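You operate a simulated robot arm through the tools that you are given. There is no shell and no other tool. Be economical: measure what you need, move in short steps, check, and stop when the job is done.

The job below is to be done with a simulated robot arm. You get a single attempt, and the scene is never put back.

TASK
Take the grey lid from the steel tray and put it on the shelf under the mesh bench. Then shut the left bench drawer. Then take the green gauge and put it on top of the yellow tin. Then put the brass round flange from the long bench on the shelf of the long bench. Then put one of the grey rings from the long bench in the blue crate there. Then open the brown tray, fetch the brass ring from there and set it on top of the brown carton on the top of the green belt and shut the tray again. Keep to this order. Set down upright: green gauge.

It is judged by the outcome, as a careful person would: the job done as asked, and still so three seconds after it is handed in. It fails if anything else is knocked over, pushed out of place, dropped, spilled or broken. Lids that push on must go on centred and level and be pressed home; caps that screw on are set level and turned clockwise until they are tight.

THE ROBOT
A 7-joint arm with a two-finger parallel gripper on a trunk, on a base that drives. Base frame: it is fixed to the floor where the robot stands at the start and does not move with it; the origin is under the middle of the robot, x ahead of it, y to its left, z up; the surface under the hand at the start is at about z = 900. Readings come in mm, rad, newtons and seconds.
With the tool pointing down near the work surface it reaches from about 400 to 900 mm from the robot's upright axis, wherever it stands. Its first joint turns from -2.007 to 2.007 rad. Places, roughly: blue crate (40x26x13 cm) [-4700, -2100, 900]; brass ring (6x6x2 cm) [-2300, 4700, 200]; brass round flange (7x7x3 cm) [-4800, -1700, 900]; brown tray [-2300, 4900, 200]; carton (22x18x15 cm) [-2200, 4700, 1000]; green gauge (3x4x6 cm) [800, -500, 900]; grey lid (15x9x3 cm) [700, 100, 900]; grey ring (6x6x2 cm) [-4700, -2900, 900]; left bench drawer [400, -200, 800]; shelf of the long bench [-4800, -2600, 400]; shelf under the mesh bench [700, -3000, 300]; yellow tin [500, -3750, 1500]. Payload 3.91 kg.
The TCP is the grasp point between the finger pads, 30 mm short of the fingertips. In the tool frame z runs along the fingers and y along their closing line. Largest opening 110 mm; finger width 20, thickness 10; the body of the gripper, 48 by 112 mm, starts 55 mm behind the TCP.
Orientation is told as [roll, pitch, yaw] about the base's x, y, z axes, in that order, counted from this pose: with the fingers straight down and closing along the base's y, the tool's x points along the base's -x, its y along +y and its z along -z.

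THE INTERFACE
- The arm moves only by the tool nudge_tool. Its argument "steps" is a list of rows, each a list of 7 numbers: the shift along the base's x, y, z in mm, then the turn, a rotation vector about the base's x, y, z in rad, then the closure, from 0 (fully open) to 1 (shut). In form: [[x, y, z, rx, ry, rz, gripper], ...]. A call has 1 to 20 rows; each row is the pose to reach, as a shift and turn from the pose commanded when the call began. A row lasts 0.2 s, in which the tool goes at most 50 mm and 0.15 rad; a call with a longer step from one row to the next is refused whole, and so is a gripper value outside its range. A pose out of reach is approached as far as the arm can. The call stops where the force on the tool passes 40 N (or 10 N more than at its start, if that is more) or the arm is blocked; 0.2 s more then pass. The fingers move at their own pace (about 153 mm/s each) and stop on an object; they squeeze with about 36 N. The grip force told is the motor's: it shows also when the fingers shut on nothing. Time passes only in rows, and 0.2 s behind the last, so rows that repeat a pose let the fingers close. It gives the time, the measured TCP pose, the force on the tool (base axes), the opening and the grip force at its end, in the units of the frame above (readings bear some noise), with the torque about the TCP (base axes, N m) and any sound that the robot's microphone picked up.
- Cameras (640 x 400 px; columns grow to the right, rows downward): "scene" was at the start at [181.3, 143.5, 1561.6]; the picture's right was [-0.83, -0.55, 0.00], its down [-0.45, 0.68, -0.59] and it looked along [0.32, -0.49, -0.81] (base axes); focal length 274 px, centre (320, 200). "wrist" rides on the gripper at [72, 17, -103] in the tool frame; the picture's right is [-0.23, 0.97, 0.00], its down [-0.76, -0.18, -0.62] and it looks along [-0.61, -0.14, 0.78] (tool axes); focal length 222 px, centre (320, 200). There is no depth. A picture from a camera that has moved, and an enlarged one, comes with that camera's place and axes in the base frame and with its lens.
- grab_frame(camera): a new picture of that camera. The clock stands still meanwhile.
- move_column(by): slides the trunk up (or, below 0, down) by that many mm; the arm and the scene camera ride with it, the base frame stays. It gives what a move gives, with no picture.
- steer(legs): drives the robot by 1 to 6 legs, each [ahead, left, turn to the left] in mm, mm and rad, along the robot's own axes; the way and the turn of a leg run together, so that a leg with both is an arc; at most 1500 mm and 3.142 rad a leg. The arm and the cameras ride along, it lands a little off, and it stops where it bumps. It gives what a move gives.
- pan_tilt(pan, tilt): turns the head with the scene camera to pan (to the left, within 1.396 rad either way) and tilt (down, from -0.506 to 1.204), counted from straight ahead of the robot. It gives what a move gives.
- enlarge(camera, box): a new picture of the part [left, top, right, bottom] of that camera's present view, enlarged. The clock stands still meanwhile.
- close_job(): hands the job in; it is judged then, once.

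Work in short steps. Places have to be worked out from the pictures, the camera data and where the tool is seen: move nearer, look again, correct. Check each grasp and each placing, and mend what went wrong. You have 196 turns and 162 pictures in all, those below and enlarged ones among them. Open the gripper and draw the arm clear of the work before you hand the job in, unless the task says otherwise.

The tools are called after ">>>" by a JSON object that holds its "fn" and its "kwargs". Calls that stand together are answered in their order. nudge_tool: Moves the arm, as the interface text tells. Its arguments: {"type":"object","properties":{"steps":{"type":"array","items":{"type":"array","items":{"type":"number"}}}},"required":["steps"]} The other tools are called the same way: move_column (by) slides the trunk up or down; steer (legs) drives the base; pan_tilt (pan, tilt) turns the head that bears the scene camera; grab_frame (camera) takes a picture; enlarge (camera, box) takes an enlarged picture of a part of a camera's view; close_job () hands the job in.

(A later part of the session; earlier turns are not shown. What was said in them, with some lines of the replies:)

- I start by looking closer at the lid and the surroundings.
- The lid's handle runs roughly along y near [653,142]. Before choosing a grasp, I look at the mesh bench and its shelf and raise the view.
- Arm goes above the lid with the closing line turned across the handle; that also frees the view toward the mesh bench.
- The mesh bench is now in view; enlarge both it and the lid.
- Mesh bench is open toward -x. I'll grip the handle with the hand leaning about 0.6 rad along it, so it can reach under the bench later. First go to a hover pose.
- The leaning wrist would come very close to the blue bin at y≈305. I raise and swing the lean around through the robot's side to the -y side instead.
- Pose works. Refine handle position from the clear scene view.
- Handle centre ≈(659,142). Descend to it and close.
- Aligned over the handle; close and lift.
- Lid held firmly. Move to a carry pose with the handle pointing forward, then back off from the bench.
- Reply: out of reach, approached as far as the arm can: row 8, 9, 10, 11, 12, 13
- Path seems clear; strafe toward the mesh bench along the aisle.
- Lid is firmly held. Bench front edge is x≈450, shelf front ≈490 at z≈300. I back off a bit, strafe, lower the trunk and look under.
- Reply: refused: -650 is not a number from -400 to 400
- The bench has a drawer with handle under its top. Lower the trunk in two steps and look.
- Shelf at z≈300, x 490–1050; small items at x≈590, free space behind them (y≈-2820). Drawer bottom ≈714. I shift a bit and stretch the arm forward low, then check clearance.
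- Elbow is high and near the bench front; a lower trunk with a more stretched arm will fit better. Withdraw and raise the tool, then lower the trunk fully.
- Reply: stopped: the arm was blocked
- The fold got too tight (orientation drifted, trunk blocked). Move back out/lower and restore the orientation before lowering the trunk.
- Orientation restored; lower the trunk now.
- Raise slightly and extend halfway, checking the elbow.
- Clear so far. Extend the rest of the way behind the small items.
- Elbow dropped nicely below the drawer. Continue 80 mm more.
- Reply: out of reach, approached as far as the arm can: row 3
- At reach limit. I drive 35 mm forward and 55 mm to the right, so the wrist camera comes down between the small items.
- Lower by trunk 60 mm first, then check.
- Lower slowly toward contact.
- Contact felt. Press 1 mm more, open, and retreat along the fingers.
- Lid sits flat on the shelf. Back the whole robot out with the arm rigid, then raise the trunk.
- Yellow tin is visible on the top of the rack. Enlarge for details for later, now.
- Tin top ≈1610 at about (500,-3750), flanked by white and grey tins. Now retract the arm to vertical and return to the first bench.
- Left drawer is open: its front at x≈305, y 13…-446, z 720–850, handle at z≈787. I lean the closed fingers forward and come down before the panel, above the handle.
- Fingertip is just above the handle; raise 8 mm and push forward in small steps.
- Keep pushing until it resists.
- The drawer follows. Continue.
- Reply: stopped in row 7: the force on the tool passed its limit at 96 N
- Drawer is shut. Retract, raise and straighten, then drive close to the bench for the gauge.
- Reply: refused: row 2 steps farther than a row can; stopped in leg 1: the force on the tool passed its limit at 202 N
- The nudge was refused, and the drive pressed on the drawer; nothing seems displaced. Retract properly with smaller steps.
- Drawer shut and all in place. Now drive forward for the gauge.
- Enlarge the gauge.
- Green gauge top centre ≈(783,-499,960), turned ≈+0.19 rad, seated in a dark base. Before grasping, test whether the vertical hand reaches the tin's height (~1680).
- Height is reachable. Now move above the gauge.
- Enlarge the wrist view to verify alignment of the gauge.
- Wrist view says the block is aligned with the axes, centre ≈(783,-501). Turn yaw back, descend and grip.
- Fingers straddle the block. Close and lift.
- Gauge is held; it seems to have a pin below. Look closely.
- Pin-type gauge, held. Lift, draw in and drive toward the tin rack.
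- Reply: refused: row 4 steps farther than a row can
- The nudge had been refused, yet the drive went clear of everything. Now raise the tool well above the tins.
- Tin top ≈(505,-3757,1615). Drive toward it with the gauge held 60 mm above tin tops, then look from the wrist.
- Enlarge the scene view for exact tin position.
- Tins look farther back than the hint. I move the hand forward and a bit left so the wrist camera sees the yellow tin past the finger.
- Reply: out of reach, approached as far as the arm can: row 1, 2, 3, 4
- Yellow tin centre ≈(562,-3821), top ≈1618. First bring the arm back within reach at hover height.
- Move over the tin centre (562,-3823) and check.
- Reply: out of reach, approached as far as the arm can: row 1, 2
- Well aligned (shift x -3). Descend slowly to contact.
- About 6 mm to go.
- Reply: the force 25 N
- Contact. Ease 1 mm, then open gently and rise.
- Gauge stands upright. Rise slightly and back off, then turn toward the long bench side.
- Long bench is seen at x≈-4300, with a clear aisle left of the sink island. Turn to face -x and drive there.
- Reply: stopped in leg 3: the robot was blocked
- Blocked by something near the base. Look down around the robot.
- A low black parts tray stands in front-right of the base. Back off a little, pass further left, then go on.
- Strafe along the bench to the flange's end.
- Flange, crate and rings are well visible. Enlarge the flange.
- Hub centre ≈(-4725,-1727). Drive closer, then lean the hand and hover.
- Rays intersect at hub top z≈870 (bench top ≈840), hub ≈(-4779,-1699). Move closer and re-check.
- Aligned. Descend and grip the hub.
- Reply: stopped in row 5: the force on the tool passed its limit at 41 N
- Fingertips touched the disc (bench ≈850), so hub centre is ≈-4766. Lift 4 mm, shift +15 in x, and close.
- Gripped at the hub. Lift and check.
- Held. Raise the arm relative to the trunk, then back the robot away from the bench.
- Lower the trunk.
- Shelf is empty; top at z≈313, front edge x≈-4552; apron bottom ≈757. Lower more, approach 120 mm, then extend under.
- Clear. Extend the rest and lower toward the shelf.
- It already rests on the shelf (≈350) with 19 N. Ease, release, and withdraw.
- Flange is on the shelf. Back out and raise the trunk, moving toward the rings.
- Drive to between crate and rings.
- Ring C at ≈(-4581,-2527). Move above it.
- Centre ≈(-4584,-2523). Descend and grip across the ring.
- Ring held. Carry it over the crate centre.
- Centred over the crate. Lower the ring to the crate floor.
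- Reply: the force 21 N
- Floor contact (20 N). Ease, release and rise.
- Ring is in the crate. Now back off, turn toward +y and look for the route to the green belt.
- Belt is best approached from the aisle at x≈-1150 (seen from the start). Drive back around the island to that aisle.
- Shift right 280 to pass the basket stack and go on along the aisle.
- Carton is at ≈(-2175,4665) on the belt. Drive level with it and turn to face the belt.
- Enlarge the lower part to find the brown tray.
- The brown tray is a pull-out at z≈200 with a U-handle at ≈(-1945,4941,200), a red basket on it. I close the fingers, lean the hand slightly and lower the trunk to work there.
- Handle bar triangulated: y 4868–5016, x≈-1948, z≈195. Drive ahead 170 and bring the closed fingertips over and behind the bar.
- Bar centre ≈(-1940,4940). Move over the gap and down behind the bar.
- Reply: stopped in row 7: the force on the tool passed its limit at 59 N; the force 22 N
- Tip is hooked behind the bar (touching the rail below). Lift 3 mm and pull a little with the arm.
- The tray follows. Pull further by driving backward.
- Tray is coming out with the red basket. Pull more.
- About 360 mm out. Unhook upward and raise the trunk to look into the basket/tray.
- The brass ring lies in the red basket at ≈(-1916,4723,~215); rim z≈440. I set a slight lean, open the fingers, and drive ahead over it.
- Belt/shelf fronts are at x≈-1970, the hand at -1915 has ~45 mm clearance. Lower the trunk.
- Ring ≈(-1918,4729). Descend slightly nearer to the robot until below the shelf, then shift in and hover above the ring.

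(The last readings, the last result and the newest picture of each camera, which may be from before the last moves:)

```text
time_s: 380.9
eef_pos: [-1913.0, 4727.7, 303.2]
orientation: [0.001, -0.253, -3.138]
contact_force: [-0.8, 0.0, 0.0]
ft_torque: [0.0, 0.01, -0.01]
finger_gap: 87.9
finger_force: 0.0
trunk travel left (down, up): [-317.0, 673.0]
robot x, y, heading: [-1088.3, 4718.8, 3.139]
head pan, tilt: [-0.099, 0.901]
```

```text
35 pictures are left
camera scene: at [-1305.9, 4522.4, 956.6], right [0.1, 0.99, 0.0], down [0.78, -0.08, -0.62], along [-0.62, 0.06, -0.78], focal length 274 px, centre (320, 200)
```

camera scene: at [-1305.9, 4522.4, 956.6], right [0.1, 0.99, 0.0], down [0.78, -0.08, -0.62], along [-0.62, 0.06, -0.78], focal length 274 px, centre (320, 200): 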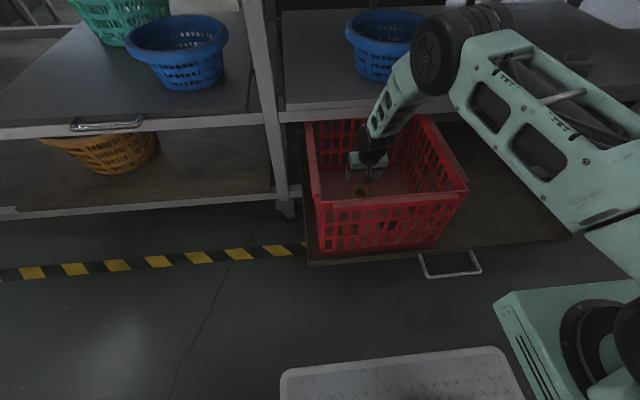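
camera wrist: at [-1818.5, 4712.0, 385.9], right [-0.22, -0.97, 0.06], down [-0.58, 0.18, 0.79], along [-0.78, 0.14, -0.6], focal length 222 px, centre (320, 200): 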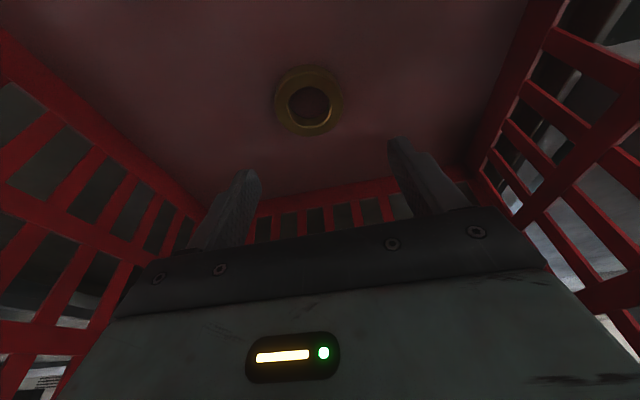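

Ring from its apparent size: ≈(-1918,4732), top ≈205. Descend closer and look again.

>>> {"fn": "nudge_tool", "kwargs": {"steps": [[0, 5, -30, 0, 0, 0, 0.2], [0, 5, -50, 0, 0, 0, 0.2], [0, 5, -60, 0, 0, 0, 0.2]]}}

>>> {"fn": "grab_frame", "kwargs": {"camera": "wrist"}}

```text
time_s: 381.8
eef_pos: [-1913.7, 4732.9, 246.1]
orientation: [0.001, -0.255, -3.141]
contact_force: [-0.2, -0.3, -0.8]
ft_torque: [0.02, 0.03, 0.04]
finger_gap: 87.7
finger_force: 0.0
trunk travel left (down, up): [-317.0, 673.0]
robot x, y, heading: [-1086.4, 4719.8, 3.141]
head pan, tilt: [-0.099, 0.901]
```

```text
34 pictures are left
camera wrist: at [-1818.3, 4717.7, 326.9], right [-0.22, -0.97, 0.06], down [-0.58, 0.18, 0.79], along [-0.78, 0.14, -0.6], focal length 222 px, centre (320, 200)
```

wrist: 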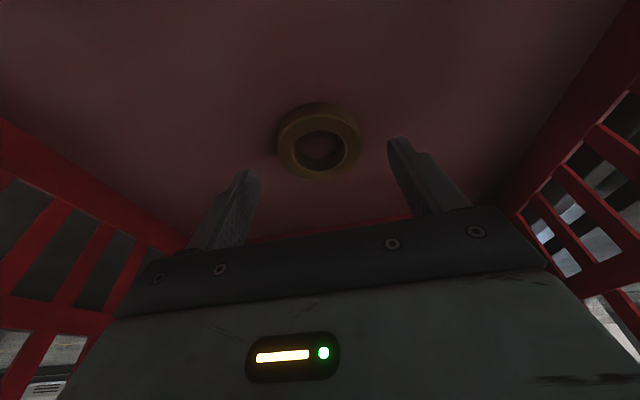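

Consistent: ring (-1917,4733). Descend to it gently and close.

>>> {"fn": "nudge_tool", "kwargs": {"steps": [[0, 0, -8, 0, 0, 0, 0.2], [0, 0, -15, 0, 0, 0, 0.2], [0, 0, -20, 0, 0, 0, 0.2], [0, 0, -22, 0, 0, 0, 0.2]]}}

>>> {"fn": "nudge_tool", "kwargs": {"steps": [[0, 0, 0, 0, 0, 0, 0.6], [0, 0, 0, 0, 0, 0, 1], [0, 0, 0, 0, 0, 0, 1], [0, 0, 0, 0, 0, 0, 1], [0, 0, 8, 0, 0, 0, 1], [0, 0, 25, 0, 0, 0, 1], [0, 0, 50, 0, 0, 0, 1]]}}

>>> {"fn": "grab_frame", "kwargs": {"camera": "wrist"}}

```text
time_s: 382.8
eef_pos: [-1913.4, 4732.3, 223.0]
orientation: [0.002, -0.254, -3.142]
contact_force: [0.9, 0.1, 2.0]
ft_torque: [0.07, 0.01, -0.02]
finger_gap: 88.0
finger_force: 0.1
trunk travel left (down, up): [-317.0, 673.0]
robot x, y, heading: [-1089.4, 4722.6, 3.141]
head pan, tilt: [-0.099, 0.901]
```

```text
time_s: 384.4
eef_pos: [-1912.0, 4733.1, 272.5]
orientation: [0.0, -0.253, -3.14]
contact_force: [0.3, -0.2, -2.5]
ft_torque: [0.03, 0.0, 0.03]
finger_gap: 58.7
finger_force: 36.7
trunk travel left (down, up): [-317.0, 673.0]
robot x, y, heading: [-1086.5, 4719.8, 3.137]
head pan, tilt: [-0.099, 0.901]
```

```text
33 pictures are left
camera wrist: at [-1818.1, 4717.6, 354.2], right [-0.22, -0.97, 0.06], down [-0.58, 0.18, 0.79], along [-0.78, 0.14, -0.61], focal length 222 px, centre (320, 200)
```

wrist: 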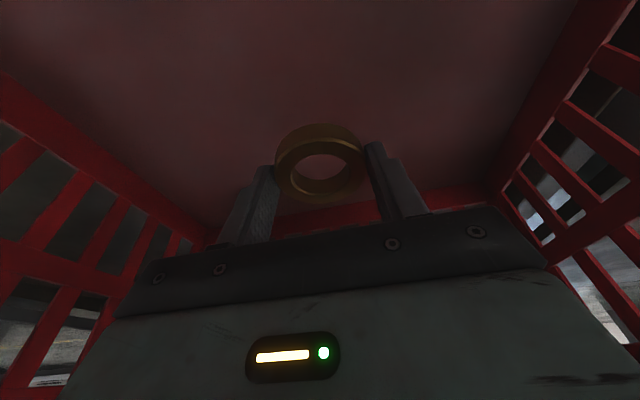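

Ring held. Rise out of the basket, shifting 45 mm toward the robot to pass the shelf edge.

>>> {"fn": "nudge_tool", "kwargs": {"steps": [[10, 0, 40, 0, 0, 0, 1], [25, 0, 80, 0, 0, 0, 1], [45, 0, 115, 0, 0, 0, 1], [55, 0, 155, 0, 0, 0, 1], [55, 0, 200, 0, 0, 0, 1], [55, 0, 245, 0, 0, 0, 1], [55, 0, 290, 0, 0, 0, 1], [55, 0, 335, 0, 0, 0, 1]]}}

>>> {"fn": "move_column", "kwargs": {"by": 400}}

>>> {"fn": "move_column", "kwargs": {"by": 250}}

>>> {"fn": "pan_tilt", "kwargs": {"pan": -0.1, "tilt": 0.5}}

>>> {"fn": "grab_frame", "kwargs": {"camera": "scene"}}

```text
time_s: 386.1
eef_pos: [-1857.2, 4731.8, 608.1]
orientation: [0.001, -0.254, -3.14]
contact_force: [-0.2, 0.2, -3.3]
ft_torque: [-0.01, 0.0, 0.01]
finger_gap: 58.5
finger_force: 36.0
trunk travel left (down, up): [-317.0, 673.0]
robot x, y, heading: [-1088.7, 4718.4, 3.14]
head pan, tilt: [-0.099, 0.901]
```

```text
time_s: 390.0
eef_pos: [-1857.6, 4733.8, 1008.6]
orientation: [0.002, -0.253, -3.142]
contact_force: [0.3, -0.4, -2.5]
ft_torque: [-0.01, -0.04, 0.0]
finger_gap: 58.8
finger_force: 36.1
trunk travel left (down, up): [-717.0, 273.0]
robot x, y, heading: [-1084.3, 4720.2, 3.143]
head pan, tilt: [-0.099, 0.901]
```

```text
time_s: 392.6
eef_pos: [-1857.9, 4732.6, 1260.0]
orientation: [0.001, -0.253, -3.142]
contact_force: [0.0, -0.3, -2.4]
ft_torque: [-0.03, -0.01, 0.01]
finger_gap: 58.8
finger_force: 36.1
trunk travel left (down, up): [-967.0, 23.0]
robot x, y, heading: [-1089.5, 4718.0, 3.142]
head pan, tilt: [-0.099, 0.901]
```

```text
time_s: 393.4
eef_pos: [-1858.4, 4732.4, 1259.2]
orientation: [0.002, -0.253, -3.142]
contact_force: [0.6, 0.2, -2.1]
ft_torque: [0.01, -0.05, -0.04]
finger_gap: 58.7
finger_force: 36.3
trunk travel left (down, up): [-967.0, 23.0]
robot x, y, heading: [-1087.3, 4717.0, 3.141]
head pan, tilt: [-0.099, 0.499]
```

```text
32 pictures are left
camera scene: at [-1321.6, 4524.0, 1640.3], right [0.1, 0.99, 0.0], down [0.48, -0.05, -0.88], along [-0.87, 0.09, -0.48], focal length 274 px, centre (320, 200)
```

scene: 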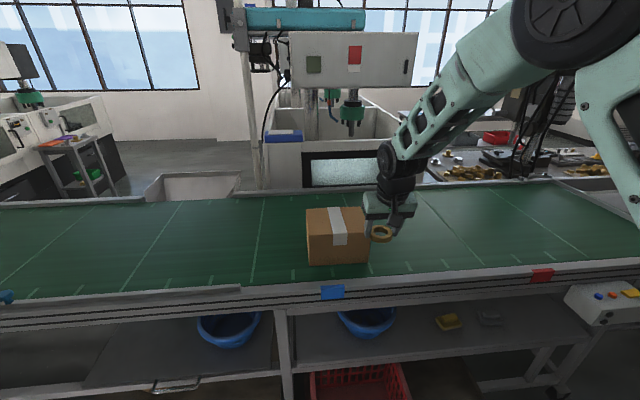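

Enlarge the carton.

>>> {"fn": "enlarge", "kwargs": {"camera": "scene", "box": [280, 180, 420, 290]}}

>>> {"fn": "grab_frame", "kwargs": {"camera": "wrist"}}

```text
3.64 times, centred on (350, 235) of scene
camera zoom: at [-1321.6, 4524.0, 1640.3], right [0.1, 0.99, 0.0], down [0.48, -0.05, -0.88], along [-0.87, 0.09, -0.48], focal length 995 px, centre (211, 73)
```

zoom: 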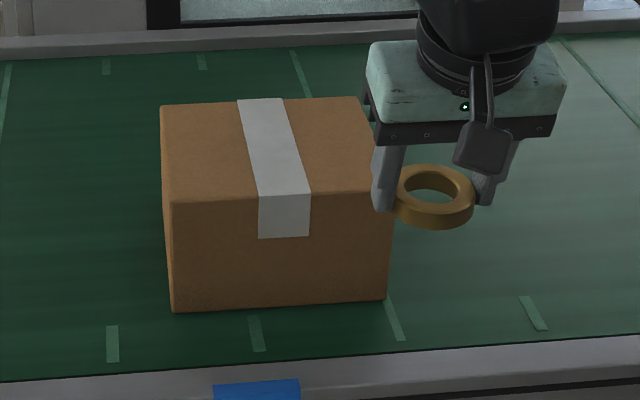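

```text
30 pictures are left
camera wrist: at [-1763.2, 4717.1, 1340.1], right [-0.22, -0.97, 0.06], down [-0.58, 0.18, 0.79], along [-0.78, 0.14, -0.61], focal length 222 px, centre (320, 200)
```

wrist: 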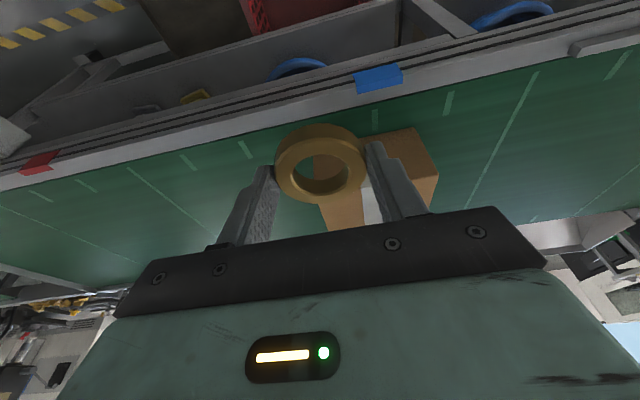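

Carton top ≈1085, centre ≈(-2170,4673), front edge ≈-2090. Shift the robot left of the tray handle and ahead a little to get reach.

>>> {"fn": "steer", "kwargs": {"legs": [[0, 135, 0], [120, 0, 0]]}}

>>> {"fn": "pan_tilt", "kwargs": {"pan": -0.2, "tilt": 1.1}}

>>> {"fn": "grab_frame", "kwargs": {"camera": "scene"}}

```text
time_s: 395.6
eef_pos: [-1978.7, 4599.6, 1259.2]
orientation: [0.001, -0.252, 3.142]
contact_force: [0.1, 0.7, -2.0]
ft_torque: [-0.01, -0.02, -0.03]
finger_gap: 58.7
finger_force: 36.3
trunk travel left (down, up): [-967.0, 23.0]
robot x, y, heading: [-1207.6, 4587.4, 3.137]
head pan, tilt: [-0.099, 0.499]
```

```text
time_s: 396.6
eef_pos: [-1977.7, 4599.5, 1259.3]
orientation: [0.002, -0.252, 3.144]
contact_force: [0.3, -0.3, -2.2]
ft_torque: [0.03, -0.06, -0.03]
finger_gap: 59.0
finger_force: 35.5
trunk travel left (down, up): [-967.0, 23.0]
robot x, y, heading: [-1204.5, 4587.5, 3.14]
head pan, tilt: [-0.201, 1.1]
```

```text
29 pictures are left
camera scene: at [-1414.1, 4393.5, 1592.7], right [0.2, 0.98, 0.0], down [0.87, -0.18, -0.45], along [-0.45, 0.09, -0.89], focal length 274 px, centre (320, 200)
```

scene: 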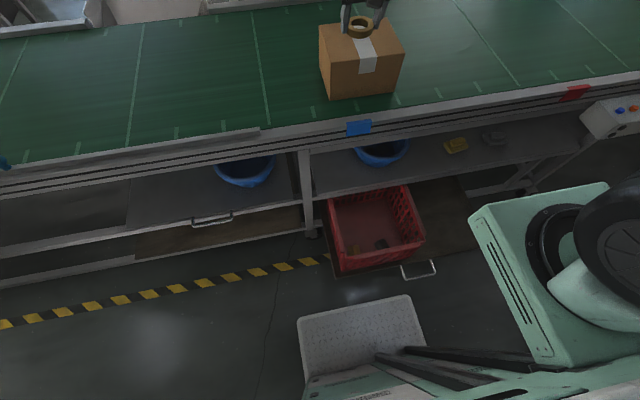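

There is still room. Extend over the carton.

>>> {"fn": "nudge_tool", "kwargs": {"steps": [[-40, 18, 0, 0, 0, 0, 1], [-80, 36, 0, 0, 0, 0, 1], [-120, 54, 0, 0, 0, 0, 1], [-155, 73, 0, 0, 0, 0, 1], [-172, 73, 0, 0, 0, 0, 1], [-172, 73, -30, 0, 0, 0, 1]]}}

>>> {"fn": "pan_tilt", "kwargs": {"pan": -0.2, "tilt": 0.5}}

>>> {"fn": "enlarge", "kwargs": {"camera": "scene", "box": [250, 120, 450, 280]}}

```text
time_s: 398.0
eef_pos: [-2151.7, 4673.5, 1227.2]
orientation: [0.0, -0.254, 3.139]
contact_force: [0.6, 1.0, -2.1]
ft_torque: [-0.01, -0.02, -0.03]
finger_gap: 58.7
finger_force: 35.9
trunk travel left (down, up): [-967.0, 23.0]
robot x, y, heading: [-1208.6, 4582.2, 3.139]
head pan, tilt: [-0.201, 1.1]
```

```text
time_s: 399.0
eef_pos: [-2152.7, 4673.0, 1229.0]
orientation: [0.001, -0.253, 3.142]
contact_force: [-0.3, -0.6, -2.1]
ft_torque: [0.03, -0.03, 0.01]
finger_gap: 59.0
finger_force: 35.9
trunk travel left (down, up): [-967.0, 23.0]
robot x, y, heading: [-1209.6, 4585.5, 3.135]
head pan, tilt: [-0.201, 0.499]
```

```text
2.50 times, centred on (350, 200) of scene
camera zoom: at [-1441.4, 4399.2, 1640.3], right [0.2, 0.98, 0.0], down [0.47, -0.1, -0.88], along [-0.86, 0.18, -0.48], focal length 684 px, centre (245, 200)
```

zoom: 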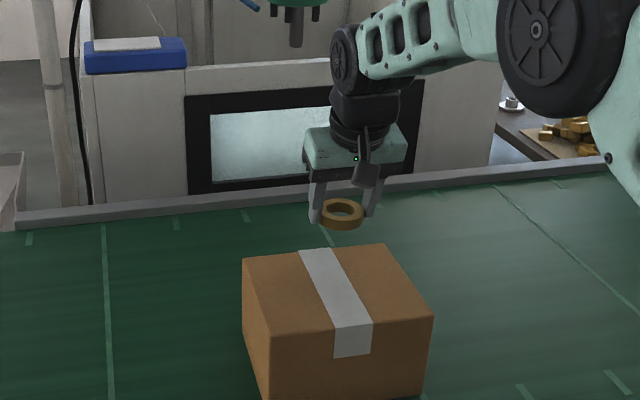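

It projects right onto the carton top centre. Descend.

>>> {"fn": "nudge_tool", "kwargs": {"steps": [[0, 0, -35, 0, 0, 0, 1], [0, 0, -70, 0, 0, 0, 1], [0, 0, -90, 0, 0, 0, 1]]}}

>>> {"fn": "enlarge", "kwargs": {"camera": "scene", "box": [300, 160, 430, 270]}}

```text
time_s: 399.8
eef_pos: [-2151.8, 4672.7, 1139.6]
orientation: [0.002, -0.251, 3.142]
contact_force: [0.7, 1.1, -1.7]
ft_torque: [0.02, 0.02, -0.02]
finger_gap: 58.8
finger_force: 36.2
trunk travel left (down, up): [-967.0, 23.0]
robot x, y, heading: [-1208.4, 4583.7, 3.138]
head pan, tilt: [-0.201, 0.499]
```

```text
3.64 times, centred on (365, 215) of scene
camera zoom: at [-1441.4, 4399.2, 1640.4], right [0.2, 0.98, 0.0], down [0.47, -0.1, -0.88], along [-0.86, 0.18, -0.48], focal length 995 px, centre (156, 146)
```

zoom: 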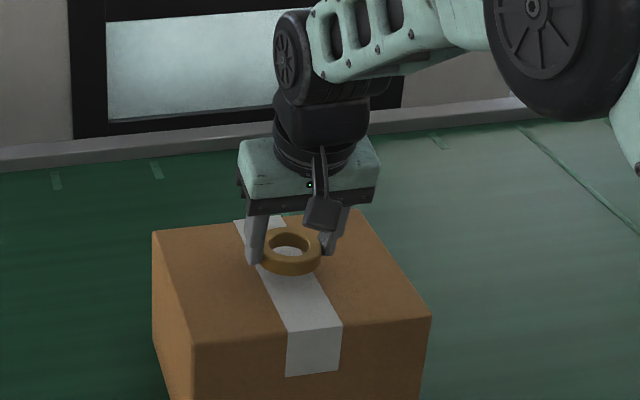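

Lower in small steps until contact.

>>> {"fn": "nudge_tool", "kwargs": {"steps": [[0, 0, -5, 0, 0, 0, 1], [0, 0, -10, 0, 0, 0, 1], [0, 0, -13, 0, 0, 0, 1]]}}

>>> {"fn": "nudge_tool", "kwargs": {"steps": [[0, 0, -3, 0, 0, 0, 1], [0, 0, -5, 0, 0, 0, 1]]}}

>>> {"fn": "enlarge", "kwargs": {"camera": "scene", "box": [310, 190, 420, 270]}}

```text
time_s: 400.6
eef_pos: [-2151.4, 4673.7, 1125.8]
orientation: [0.001, -0.253, 3.141]
contact_force: [0.0, -0.4, -1.2]
ft_torque: [0.04, -0.02, 0.03]
finger_gap: 58.9
finger_force: 36.2
trunk travel left (down, up): [-967.0, 23.0]
robot x, y, heading: [-1203.6, 4589.0, 3.138]
head pan, tilt: [-0.201, 0.499]
```

```text
time_s: 401.2
eef_pos: [-2151.4, 4672.3, 1122.5]
orientation: [0.002, -0.255, 3.142]
contact_force: [1.3, -0.7, 0.8]
ft_torque: [0.03, 0.01, -0.02]
finger_gap: 58.9
finger_force: 35.6
trunk travel left (down, up): [-967.0, 23.0]
robot x, y, heading: [-1209.3, 4586.1, 3.139]
head pan, tilt: [-0.201, 0.499]
```

```text
5.00 times, centred on (365, 230) of scene
camera zoom: at [-1441.1, 4399.2, 1640.5], right [0.2, 0.98, 0.0], down [0.47, -0.1, -0.88], along [-0.86, 0.18, -0.48], focal length 1368 px, centre (95, 50)
```

zoom: 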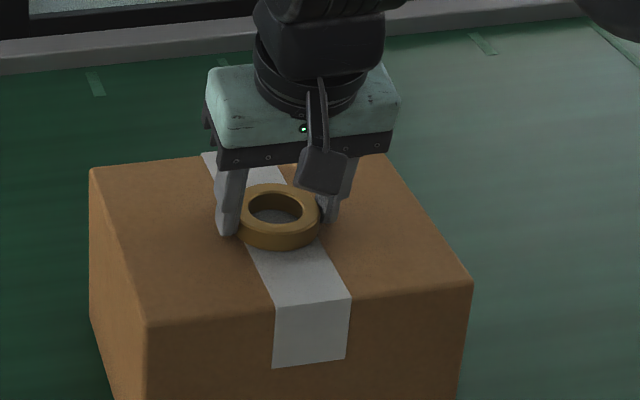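

Contact has begun; press 1.5 mm more, then release and rise.

>>> {"fn": "nudge_tool", "kwargs": {"steps": [[0, 0, -1.5, 0, 0, 0, 1], [0, 0, -1.5, 0, 0, 0, 1]]}}

>>> {"fn": "nudge_tool", "kwargs": {"steps": [[0, 0, 0, 0, 0, 0, 0.4], [0, 0, 0, 0, 0, 0, 0.3], [0, 0, 0, 0, 0, 0, 0.25], [0, 0, 0, 0, 0, 0, 0.25], [5, 0, 25, 0, 0, 0, 0.25], [12, 0, 60, 0, 0, 0, 0.25], [20, 0, 100, 0, 0, 0, 0.25]]}}

>>> {"fn": "enlarge", "kwargs": {"camera": "scene", "box": [290, 160, 450, 290]}}

```text
time_s: 401.8
eef_pos: [-2152.5, 4672.1, 1121.6]
orientation: [0.001, -0.258, 3.143]
contact_force: [2.9, 0.4, 12.9]
ft_torque: [0.2, -0.31, 0.04]
finger_gap: 58.8
finger_force: 36.4
trunk travel left (down, up): [-967.0, 23.0]
robot x, y, heading: [-1210.2, 4587.0, 3.141]
head pan, tilt: [-0.201, 0.499]
```

```text
time_s: 403.4
eef_pos: [-2131.4, 4672.1, 1218.9]
orientation: [0.003, -0.254, 3.141]
contact_force: [-0.9, -0.2, 0.8]
ft_torque: [0.0, 0.03, 0.0]
finger_gap: 82.6
finger_force: 0.1
trunk travel left (down, up): [-967.0, 23.0]
robot x, y, heading: [-1207.7, 4582.9, 3.14]
head pan, tilt: [-0.201, 0.499]
```

```text
3.08 times, centred on (370, 225) of scene
camera zoom: at [-1441.6, 4399.2, 1640.3], right [0.2, 0.98, 0.0], down [0.47, -0.1, -0.88], along [-0.86, 0.18, -0.48], focal length 842 px, centre (166, 123)
```

zoom: 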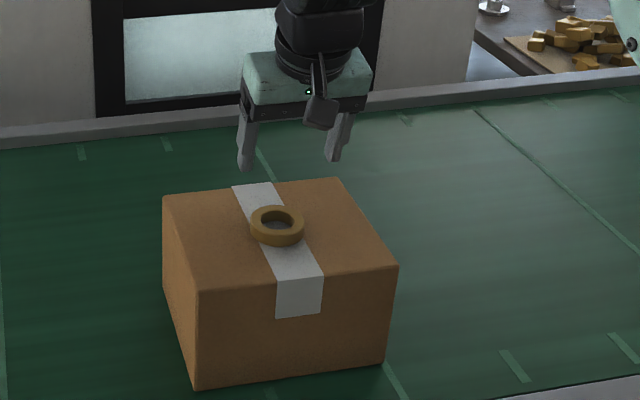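

Ring rests on the carton. Back off, draw in the arm and move in front of the tray handle.

>>> {"fn": "steer", "kwargs": {"legs": [[-560, 0, 0], [0, -140, 0]]}}

>>> {"fn": "nudge_tool", "kwargs": {"steps": [[25, 30, 0, 0, 0.05, 0, 0.6], [50, 60, 0, 0, 0.1, 0, 1], [75, 90, 0, 0, 0.15, 0, 1], [90, 120, 0, 0, 0.15, 0, 1]]}}

>>> {"fn": "move_column", "kwargs": {"by": -400}}

>>> {"fn": "move_column", "kwargs": {"by": -400}}

>>> {"fn": "pan_tilt", "kwargs": {"pan": -0.2, "tilt": 0.7}}

>>> {"fn": "grab_frame", "kwargs": {"camera": "scene"}}

>>> {"fn": "grab_frame", "kwargs": {"camera": "wrist"}}

```text
time_s: 407.5
eef_pos: [-1571.0, 4807.6, 1218.3]
orientation: [0.0, -0.253, -3.137]
contact_force: [-0.3, -0.4, -0.1]
ft_torque: [0.02, 0.0, -0.01]
finger_gap: 82.6
finger_force: 0.0
trunk travel left (down, up): [-967.0, 23.0]
robot x, y, heading: [-646.2, 4727.1, -3.133]
head pan, tilt: [-0.201, 0.499]
```

```text
time_s: 408.5
eef_pos: [-1481.5, 4928.3, 1220.4]
orientation: [0.0, -0.403, -3.136]
contact_force: [-0.6, -0.4, -0.5]
ft_torque: [0.0, -0.03, 0.0]
finger_gap: 0.1
finger_force: 36.0
trunk travel left (down, up): [-967.0, 23.0]
robot x, y, heading: [-644.7, 4726.5, -3.137]
head pan, tilt: [-0.201, 0.499]
```

```text
time_s: 412.4
eef_pos: [-1480.5, 4926.6, 819.1]
orientation: [0.0, -0.403, -3.137]
contact_force: [-0.4, -0.7, -0.2]
ft_torque: [0.03, 0.04, 0.0]
finger_gap: 0.0
finger_force: 36.0
trunk travel left (down, up): [-567.0, 423.0]
robot x, y, heading: [-649.9, 4725.8, -3.141]
head pan, tilt: [-0.201, 0.499]
```

```text
time_s: 416.2
eef_pos: [-1482.4, 4928.4, 418.6]
orientation: [0.001, -0.402, -3.135]
contact_force: [0.3, -0.8, 1.0]
ft_torque: [0.01, -0.02, 0.03]
finger_gap: 0.1
finger_force: 36.3
trunk travel left (down, up): [-167.0, 823.0]
robot x, y, heading: [-645.3, 4725.6, -3.14]
head pan, tilt: [-0.201, 0.499]
```

```text
time_s: 416.9
eef_pos: [-1481.5, 4927.5, 419.2]
orientation: [0.0, -0.402, -3.134]
contact_force: [0.1, -0.7, 0.3]
ft_torque: [0.02, -0.03, 0.0]
finger_gap: 0.1
finger_force: 36.1
trunk travel left (down, up): [-167.0, 823.0]
robot x, y, heading: [-646.8, 4724.9, -3.143]
head pan, tilt: [-0.201, 0.7]
```

```text
24 pictures are left
camera scene: at [-872.9, 4537.2, 822.8], right [0.2, 0.98, 0.0], down [0.63, -0.13, -0.77], along [-0.75, 0.15, -0.64], focal length 274 px, centre (320, 200)
```

scene: 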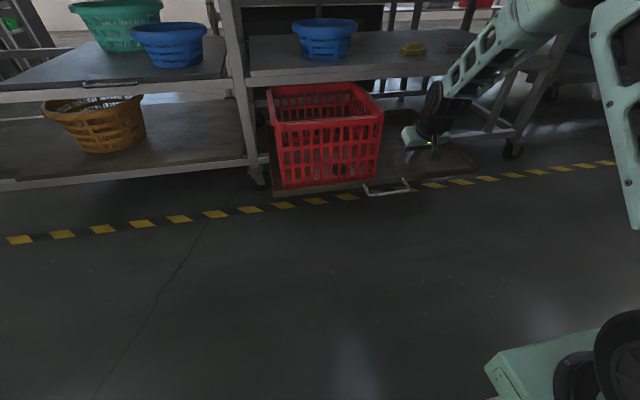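

```text
23 pictures are left
camera wrist: at [-1375.5, 4912.5, 485.0], right [-0.2, -0.97, 0.09], down [-0.46, 0.18, 0.87], along [-0.87, 0.14, -0.48], focal length 222 px, centre (320, 200)
```

wrist: 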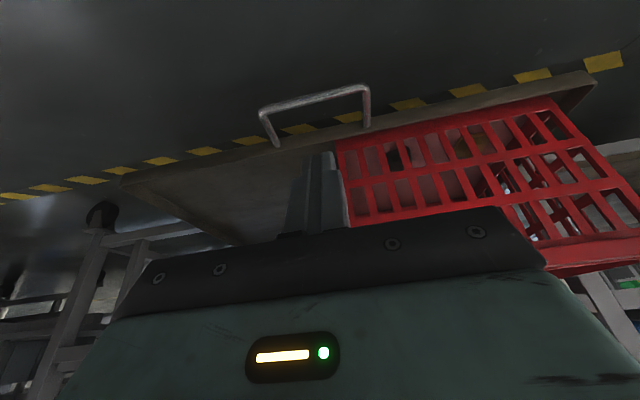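

Handle bar at x≈-1589. Lower the fingertips in front of it.

>>> {"fn": "nudge_tool", "kwargs": {"steps": [[0, 4, -45, 0, 0, 0, 1], [0, 8, -90, 0, 0, 0, 1], [0, 8, -135, 0, 0, 0, 1], [0, 8, -180, 0, 0, 0, 1], [0, 8, -205, 0, 0, 0, 1]]}}

>>> {"fn": "nudge_tool", "kwargs": {"steps": [[-30, 0, 0, 0, 0, 0, 1], [-55, 0, 0, 0, 0, 0, 1], [-70, 0, 0, 0, 0, 0, 1], [-85, 0, 0, 0, 0, 0, 1], [-100, 0, 0, 0, 0, 0, 1], [-120, 0, 0, 0, 0, 0, 1]]}}

>>> {"fn": "grab_frame", "kwargs": {"camera": "wrist"}}

```text
time_s: 418.1
eef_pos: [-1481.0, 4936.3, 213.4]
orientation: [0.001, -0.404, -3.136]
contact_force: [0.0, 0.2, -1.3]
ft_torque: [0.02, -0.04, 0.03]
finger_gap: 0.0
finger_force: 36.7
trunk travel left (down, up): [-167.0, 823.0]
robot x, y, heading: [-645.4, 4723.9, -3.139]
head pan, tilt: [-0.201, 0.7]
```

```text
time_s: 419.5
eef_pos: [-1604.4, 4935.4, 215.5]
orientation: [-0.001, -0.405, -3.136]
contact_force: [-0.2, -0.4, 0.1]
ft_torque: [0.04, -0.02, 0.02]
finger_gap: 0.1
finger_force: 35.8
trunk travel left (down, up): [-167.0, 823.0]
robot x, y, heading: [-646.0, 4726.0, -3.141]
head pan, tilt: [-0.201, 0.7]
```

```text
22 pictures are left
camera wrist: at [-1496.8, 4920.3, 281.3], right [-0.2, -0.97, 0.09], down [-0.45, 0.18, 0.87], along [-0.87, 0.14, -0.48], focal length 222 px, centre (320, 200)
```

wrist: 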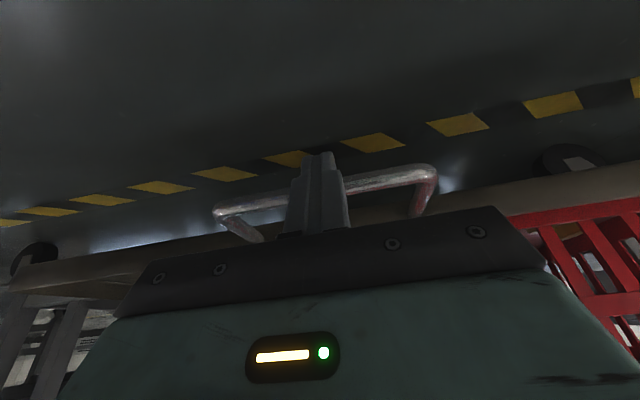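

The finger pushes the bar. Drive ahead 265 mm to close most of the way.

>>> {"fn": "steer", "kwargs": {"legs": [[265, 0, 0]]}}

>>> {"fn": "grab_frame", "kwargs": {"camera": "scene"}}

```text
time_s: 421.4
eef_pos: [-1870.7, 4931.0, 214.4]
orientation: [0.001, -0.402, -3.132]
contact_force: [0.5, 0.5, 0.4]
ft_torque: [0.0, -0.02, 0.0]
finger_gap: 0.0
finger_force: 36.2
trunk travel left (down, up): [-167.0, 823.0]
robot x, y, heading: [-918.2, 4721.2, -3.14]
head pan, tilt: [-0.201, 0.7]
```

```text
21 pictures are left
camera scene: at [-1139.7, 4535.1, 822.7], right [0.19, 0.98, 0.0], down [0.63, -0.12, -0.76], along [-0.75, 0.15, -0.64], focal length 274 px, centre (320, 200)
```

scene: 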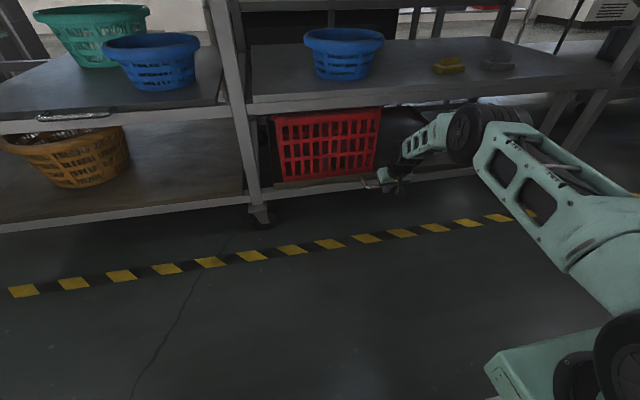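

Almost shut; push the rest with the arm in small steps until it stops.

>>> {"fn": "nudge_tool", "kwargs": {"steps": [[-10, 0, 0, 0, 0, 0, 1], [-20, 0, 0, 0, 0, 0, 1], [-28, 0, 0, 0, 0, 0, 1], [-36, 0, 0, 0, 0, 0, 1], [-42, 0, 0, 0, 0, 0, 1], [-48, 0, 0, 0, 0, 0, 1], [-54, 0, 0, 0, 0, 0, 1], [-60, 0, 0, 0, 0, 0, 1]]}}

>>> {"fn": "enlarge", "kwargs": {"camera": "scene", "box": [240, 90, 440, 220]}}

>>> {"fn": "grab_frame", "kwargs": {"camera": "wrist"}}

```text
time_s: 423.2
eef_pos: [-1907.7, 4929.6, 215.0]
orientation: [0.0, -0.397, -3.132]
contact_force: [16.3, 3.3, -13.7]
ft_torque: [0.1, -0.52, -0.03]
finger_gap: 0.0
finger_force: 35.5
out of reach, approached as far as the arm can: row 5, 6, 7, 8
trunk travel left (down, up): [-167.0, 823.0]
robot x, y, heading: [-914.6, 4726.2, -3.135]
head pan, tilt: [-0.201, 0.7]
```

```text
3.08 times, centred on (340, 155) of scene
camera zoom: at [-1140.0, 4535.3, 822.4], right [0.19, 0.98, 0.0], down [0.63, -0.12, -0.76], along [-0.75, 0.15, -0.64], focal length 842 px, centre (258, 338)
```

zoom: 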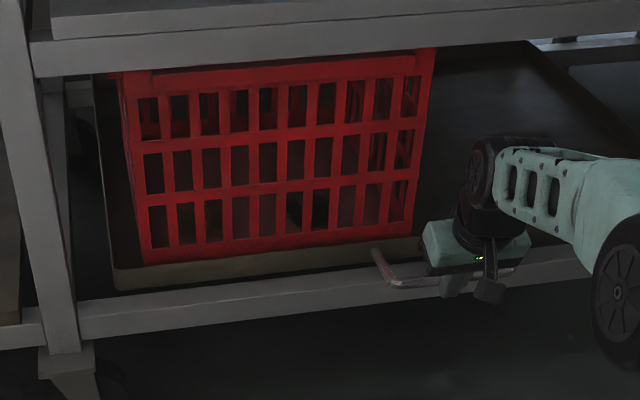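

```text
19 pictures are left
camera wrist: at [-1802.6, 4915.7, 280.8], right [-0.2, -0.98, 0.09], down [-0.46, 0.17, 0.87], along [-0.86, 0.13, -0.49], focal length 222 px, centre (320, 200)
```

wrist: 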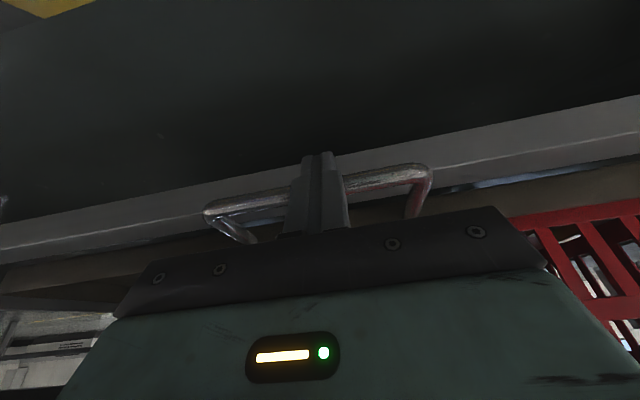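

Arm is at its reach limit; it may be a few mm short. Retract the finger, drive ahead, and push again to feel the stop.

>>> {"fn": "nudge_tool", "kwargs": {"steps": [[20, 0, 0, 0, 0, 0, 1], [50, 0, 0, 0, 0, 0, 1], [90, 0, 0, 0, 0, 0, 1], [110, 0, 0, 0, 0, 0, 1]]}}

>>> {"fn": "steer", "kwargs": {"legs": [[70, 0, 0]]}}

>>> {"fn": "nudge_tool", "kwargs": {"steps": [[-15, 0, 0, 0, 0, 0, 1], [-28, 0, 0, 0, 0, 0, 1], [-36, 0, 0, 0, 0, 0, 1], [-42, 0, 0, 0, 0, 0, 1], [-48, 0, 0, 0, 0, 0, 1], [-54, 0, 0, 0, 0, 0, 1], [-60, 0, 0, 0, 0, 0, 1], [-66, 0, 0, 0, 0, 0, 1], [-72, 0, 0, 0, 0, 0, 1]]}}

```text
time_s: 424.2
eef_pos: [-1800.9, 4929.9, 218.4]
orientation: [0.001, -0.404, -3.132]
contact_force: [0.7, -0.2, 0.0]
ft_torque: [0.01, 0.01, 0.0]
finger_gap: 0.0
finger_force: 36.2
trunk travel left (down, up): [-167.0, 823.0]
robot x, y, heading: [-913.6, 4724.1, -3.138]
head pan, tilt: [-0.201, 0.7]
```

```text
time_s: 425.2
eef_pos: [-1869.0, 4929.8, 219.2]
orientation: [0.004, -0.403, -3.133]
contact_force: [0.3, -0.4, 0.3]
ft_torque: [0.01, -0.01, -0.05]
finger_gap: 0.0
finger_force: 36.2
trunk travel left (down, up): [-167.0, 823.0]
robot x, y, heading: [-981.3, 4725.9, -3.135]
head pan, tilt: [-0.201, 0.7]
```

```text
time_s: 426.5
eef_pos: [-1908.9, 4930.0, 210.5]
orientation: [0.002, -0.381, -3.133]
contact_force: [0.4, -0.5, -0.5]
ft_torque: [0.04, 0.01, -0.02]
finger_gap: 0.0
finger_force: 36.2
trunk travel left (down, up): [-167.0, 823.0]
robot x, y, heading: [-982.4, 4723.2, -3.14]
head pan, tilt: [-0.201, 0.7]
stopped in row 6: the force on the tool passed its limit at 45 N (the readings are from after the stop); the commanded pose is now the measured one
```

Firm stop at the same place: the tray is shut. Retract, raise, and verify.

>>> {"fn": "nudge_tool", "kwargs": {"steps": [[30, 0, 3, 0, 0, 0, 1], [70, 0, 15, 0, 0, 0, 1], [100, 0, 50, 0, 0, 0, 0.8], [110, 0, 95, 0, 0, 0, 0.5], [110, 0, 140, 0, 0, 0, 0.2]]}}

>>> {"fn": "steer", "kwargs": {"legs": [[-250, 0, 0]]}}

>>> {"fn": "move_column", "kwargs": {"by": 400}}

>>> {"fn": "move_column", "kwargs": {"by": 400}}

>>> {"fn": "grab_frame", "kwargs": {"camera": "scene"}}

```text
time_s: 427.7
eef_pos: [-1800.4, 4930.4, 352.0]
orientation: [0.002, -0.384, -3.134]
contact_force: [0.1, 0.0, -0.3]
ft_torque: [-0.04, -0.02, -0.01]
finger_gap: 87.9
finger_force: 0.1
trunk travel left (down, up): [-167.0, 823.0]
robot x, y, heading: [-981.1, 4726.6, -3.14]
head pan, tilt: [-0.201, 0.7]
```

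```text
time_s: 429.5
eef_pos: [-1551.8, 4932.1, 351.2]
orientation: [0.003, -0.383, -3.132]
contact_force: [-0.1, 0.5, -0.4]
ft_torque: [0.0, -0.01, 0.02]
finger_gap: 87.7
finger_force: 0.0
trunk travel left (down, up): [-167.0, 823.0]
robot x, y, heading: [-734.7, 4724.4, -3.131]
head pan, tilt: [-0.201, 0.7]
```

```text
time_s: 433.3
eef_pos: [-1551.7, 4932.3, 751.9]
orientation: [0.003, -0.382, -3.133]
contact_force: [0.2, 0.1, 0.2]
ft_torque: [-0.02, -0.03, 0.01]
finger_gap: 88.0
finger_force: 0.2
trunk travel left (down, up): [-567.0, 423.0]
robot x, y, heading: [-736.2, 4726.3, -3.135]
head pan, tilt: [-0.201, 0.7]
```

```text
time_s: 437.1
eef_pos: [-1551.9, 4931.9, 1151.0]
orientation: [0.005, -0.382, -3.131]
contact_force: [-0.4, 0.2, 0.0]
ft_torque: [0.0, -0.02, -0.03]
finger_gap: 87.8
finger_force: 0.1
trunk travel left (down, up): [-967.0, 23.0]
robot x, y, heading: [-733.8, 4726.1, -3.135]
head pan, tilt: [-0.201, 0.7]
```

```text
18 pictures are left
camera scene: at [-959.2, 4536.2, 1622.7], right [0.19, 0.98, 0.0], down [0.63, -0.12, -0.76], along [-0.75, 0.15, -0.64], focal length 274 px, centre (320, 200)
```

scene: 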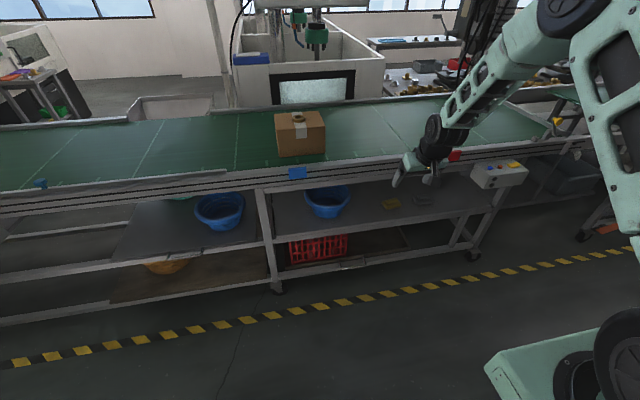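

Tray is shut, the ring lies on the carton, and the arm is clear. Hand in.

>>> {"fn": "close_job", "kwargs": {}}

```text
The job is handed in.
```

I did all six parts of the job in the order you gave, and checked each result in the pictures or readings before handing in.

- **Grey lid:** it lies flat on the shelf under the mesh bench.
- **Left bench drawer:** it is shut.
- **Green gauge:** it stands upright on the yellow tin.
- **Brass round flange:** it is on the shelf of the long bench.
- **Grey ring:** one is in the blue crate.
- **Brass ring and brown tray:** the ring is on the carton on the green belt. The tray is pushed back against its stop.

Two bumps happened on the way:

- **Left drawer:** after it was shut, a drive pressed the hand against it at about 200 N. Nothing looked displaced in the picture I took afterwards.
- **Parts tray on the floor:** on the way to the long bench, the base was stopped by something I took to be a black tray of parts near the sink island. I backed off and went around it, but did not confirm whether it moved.
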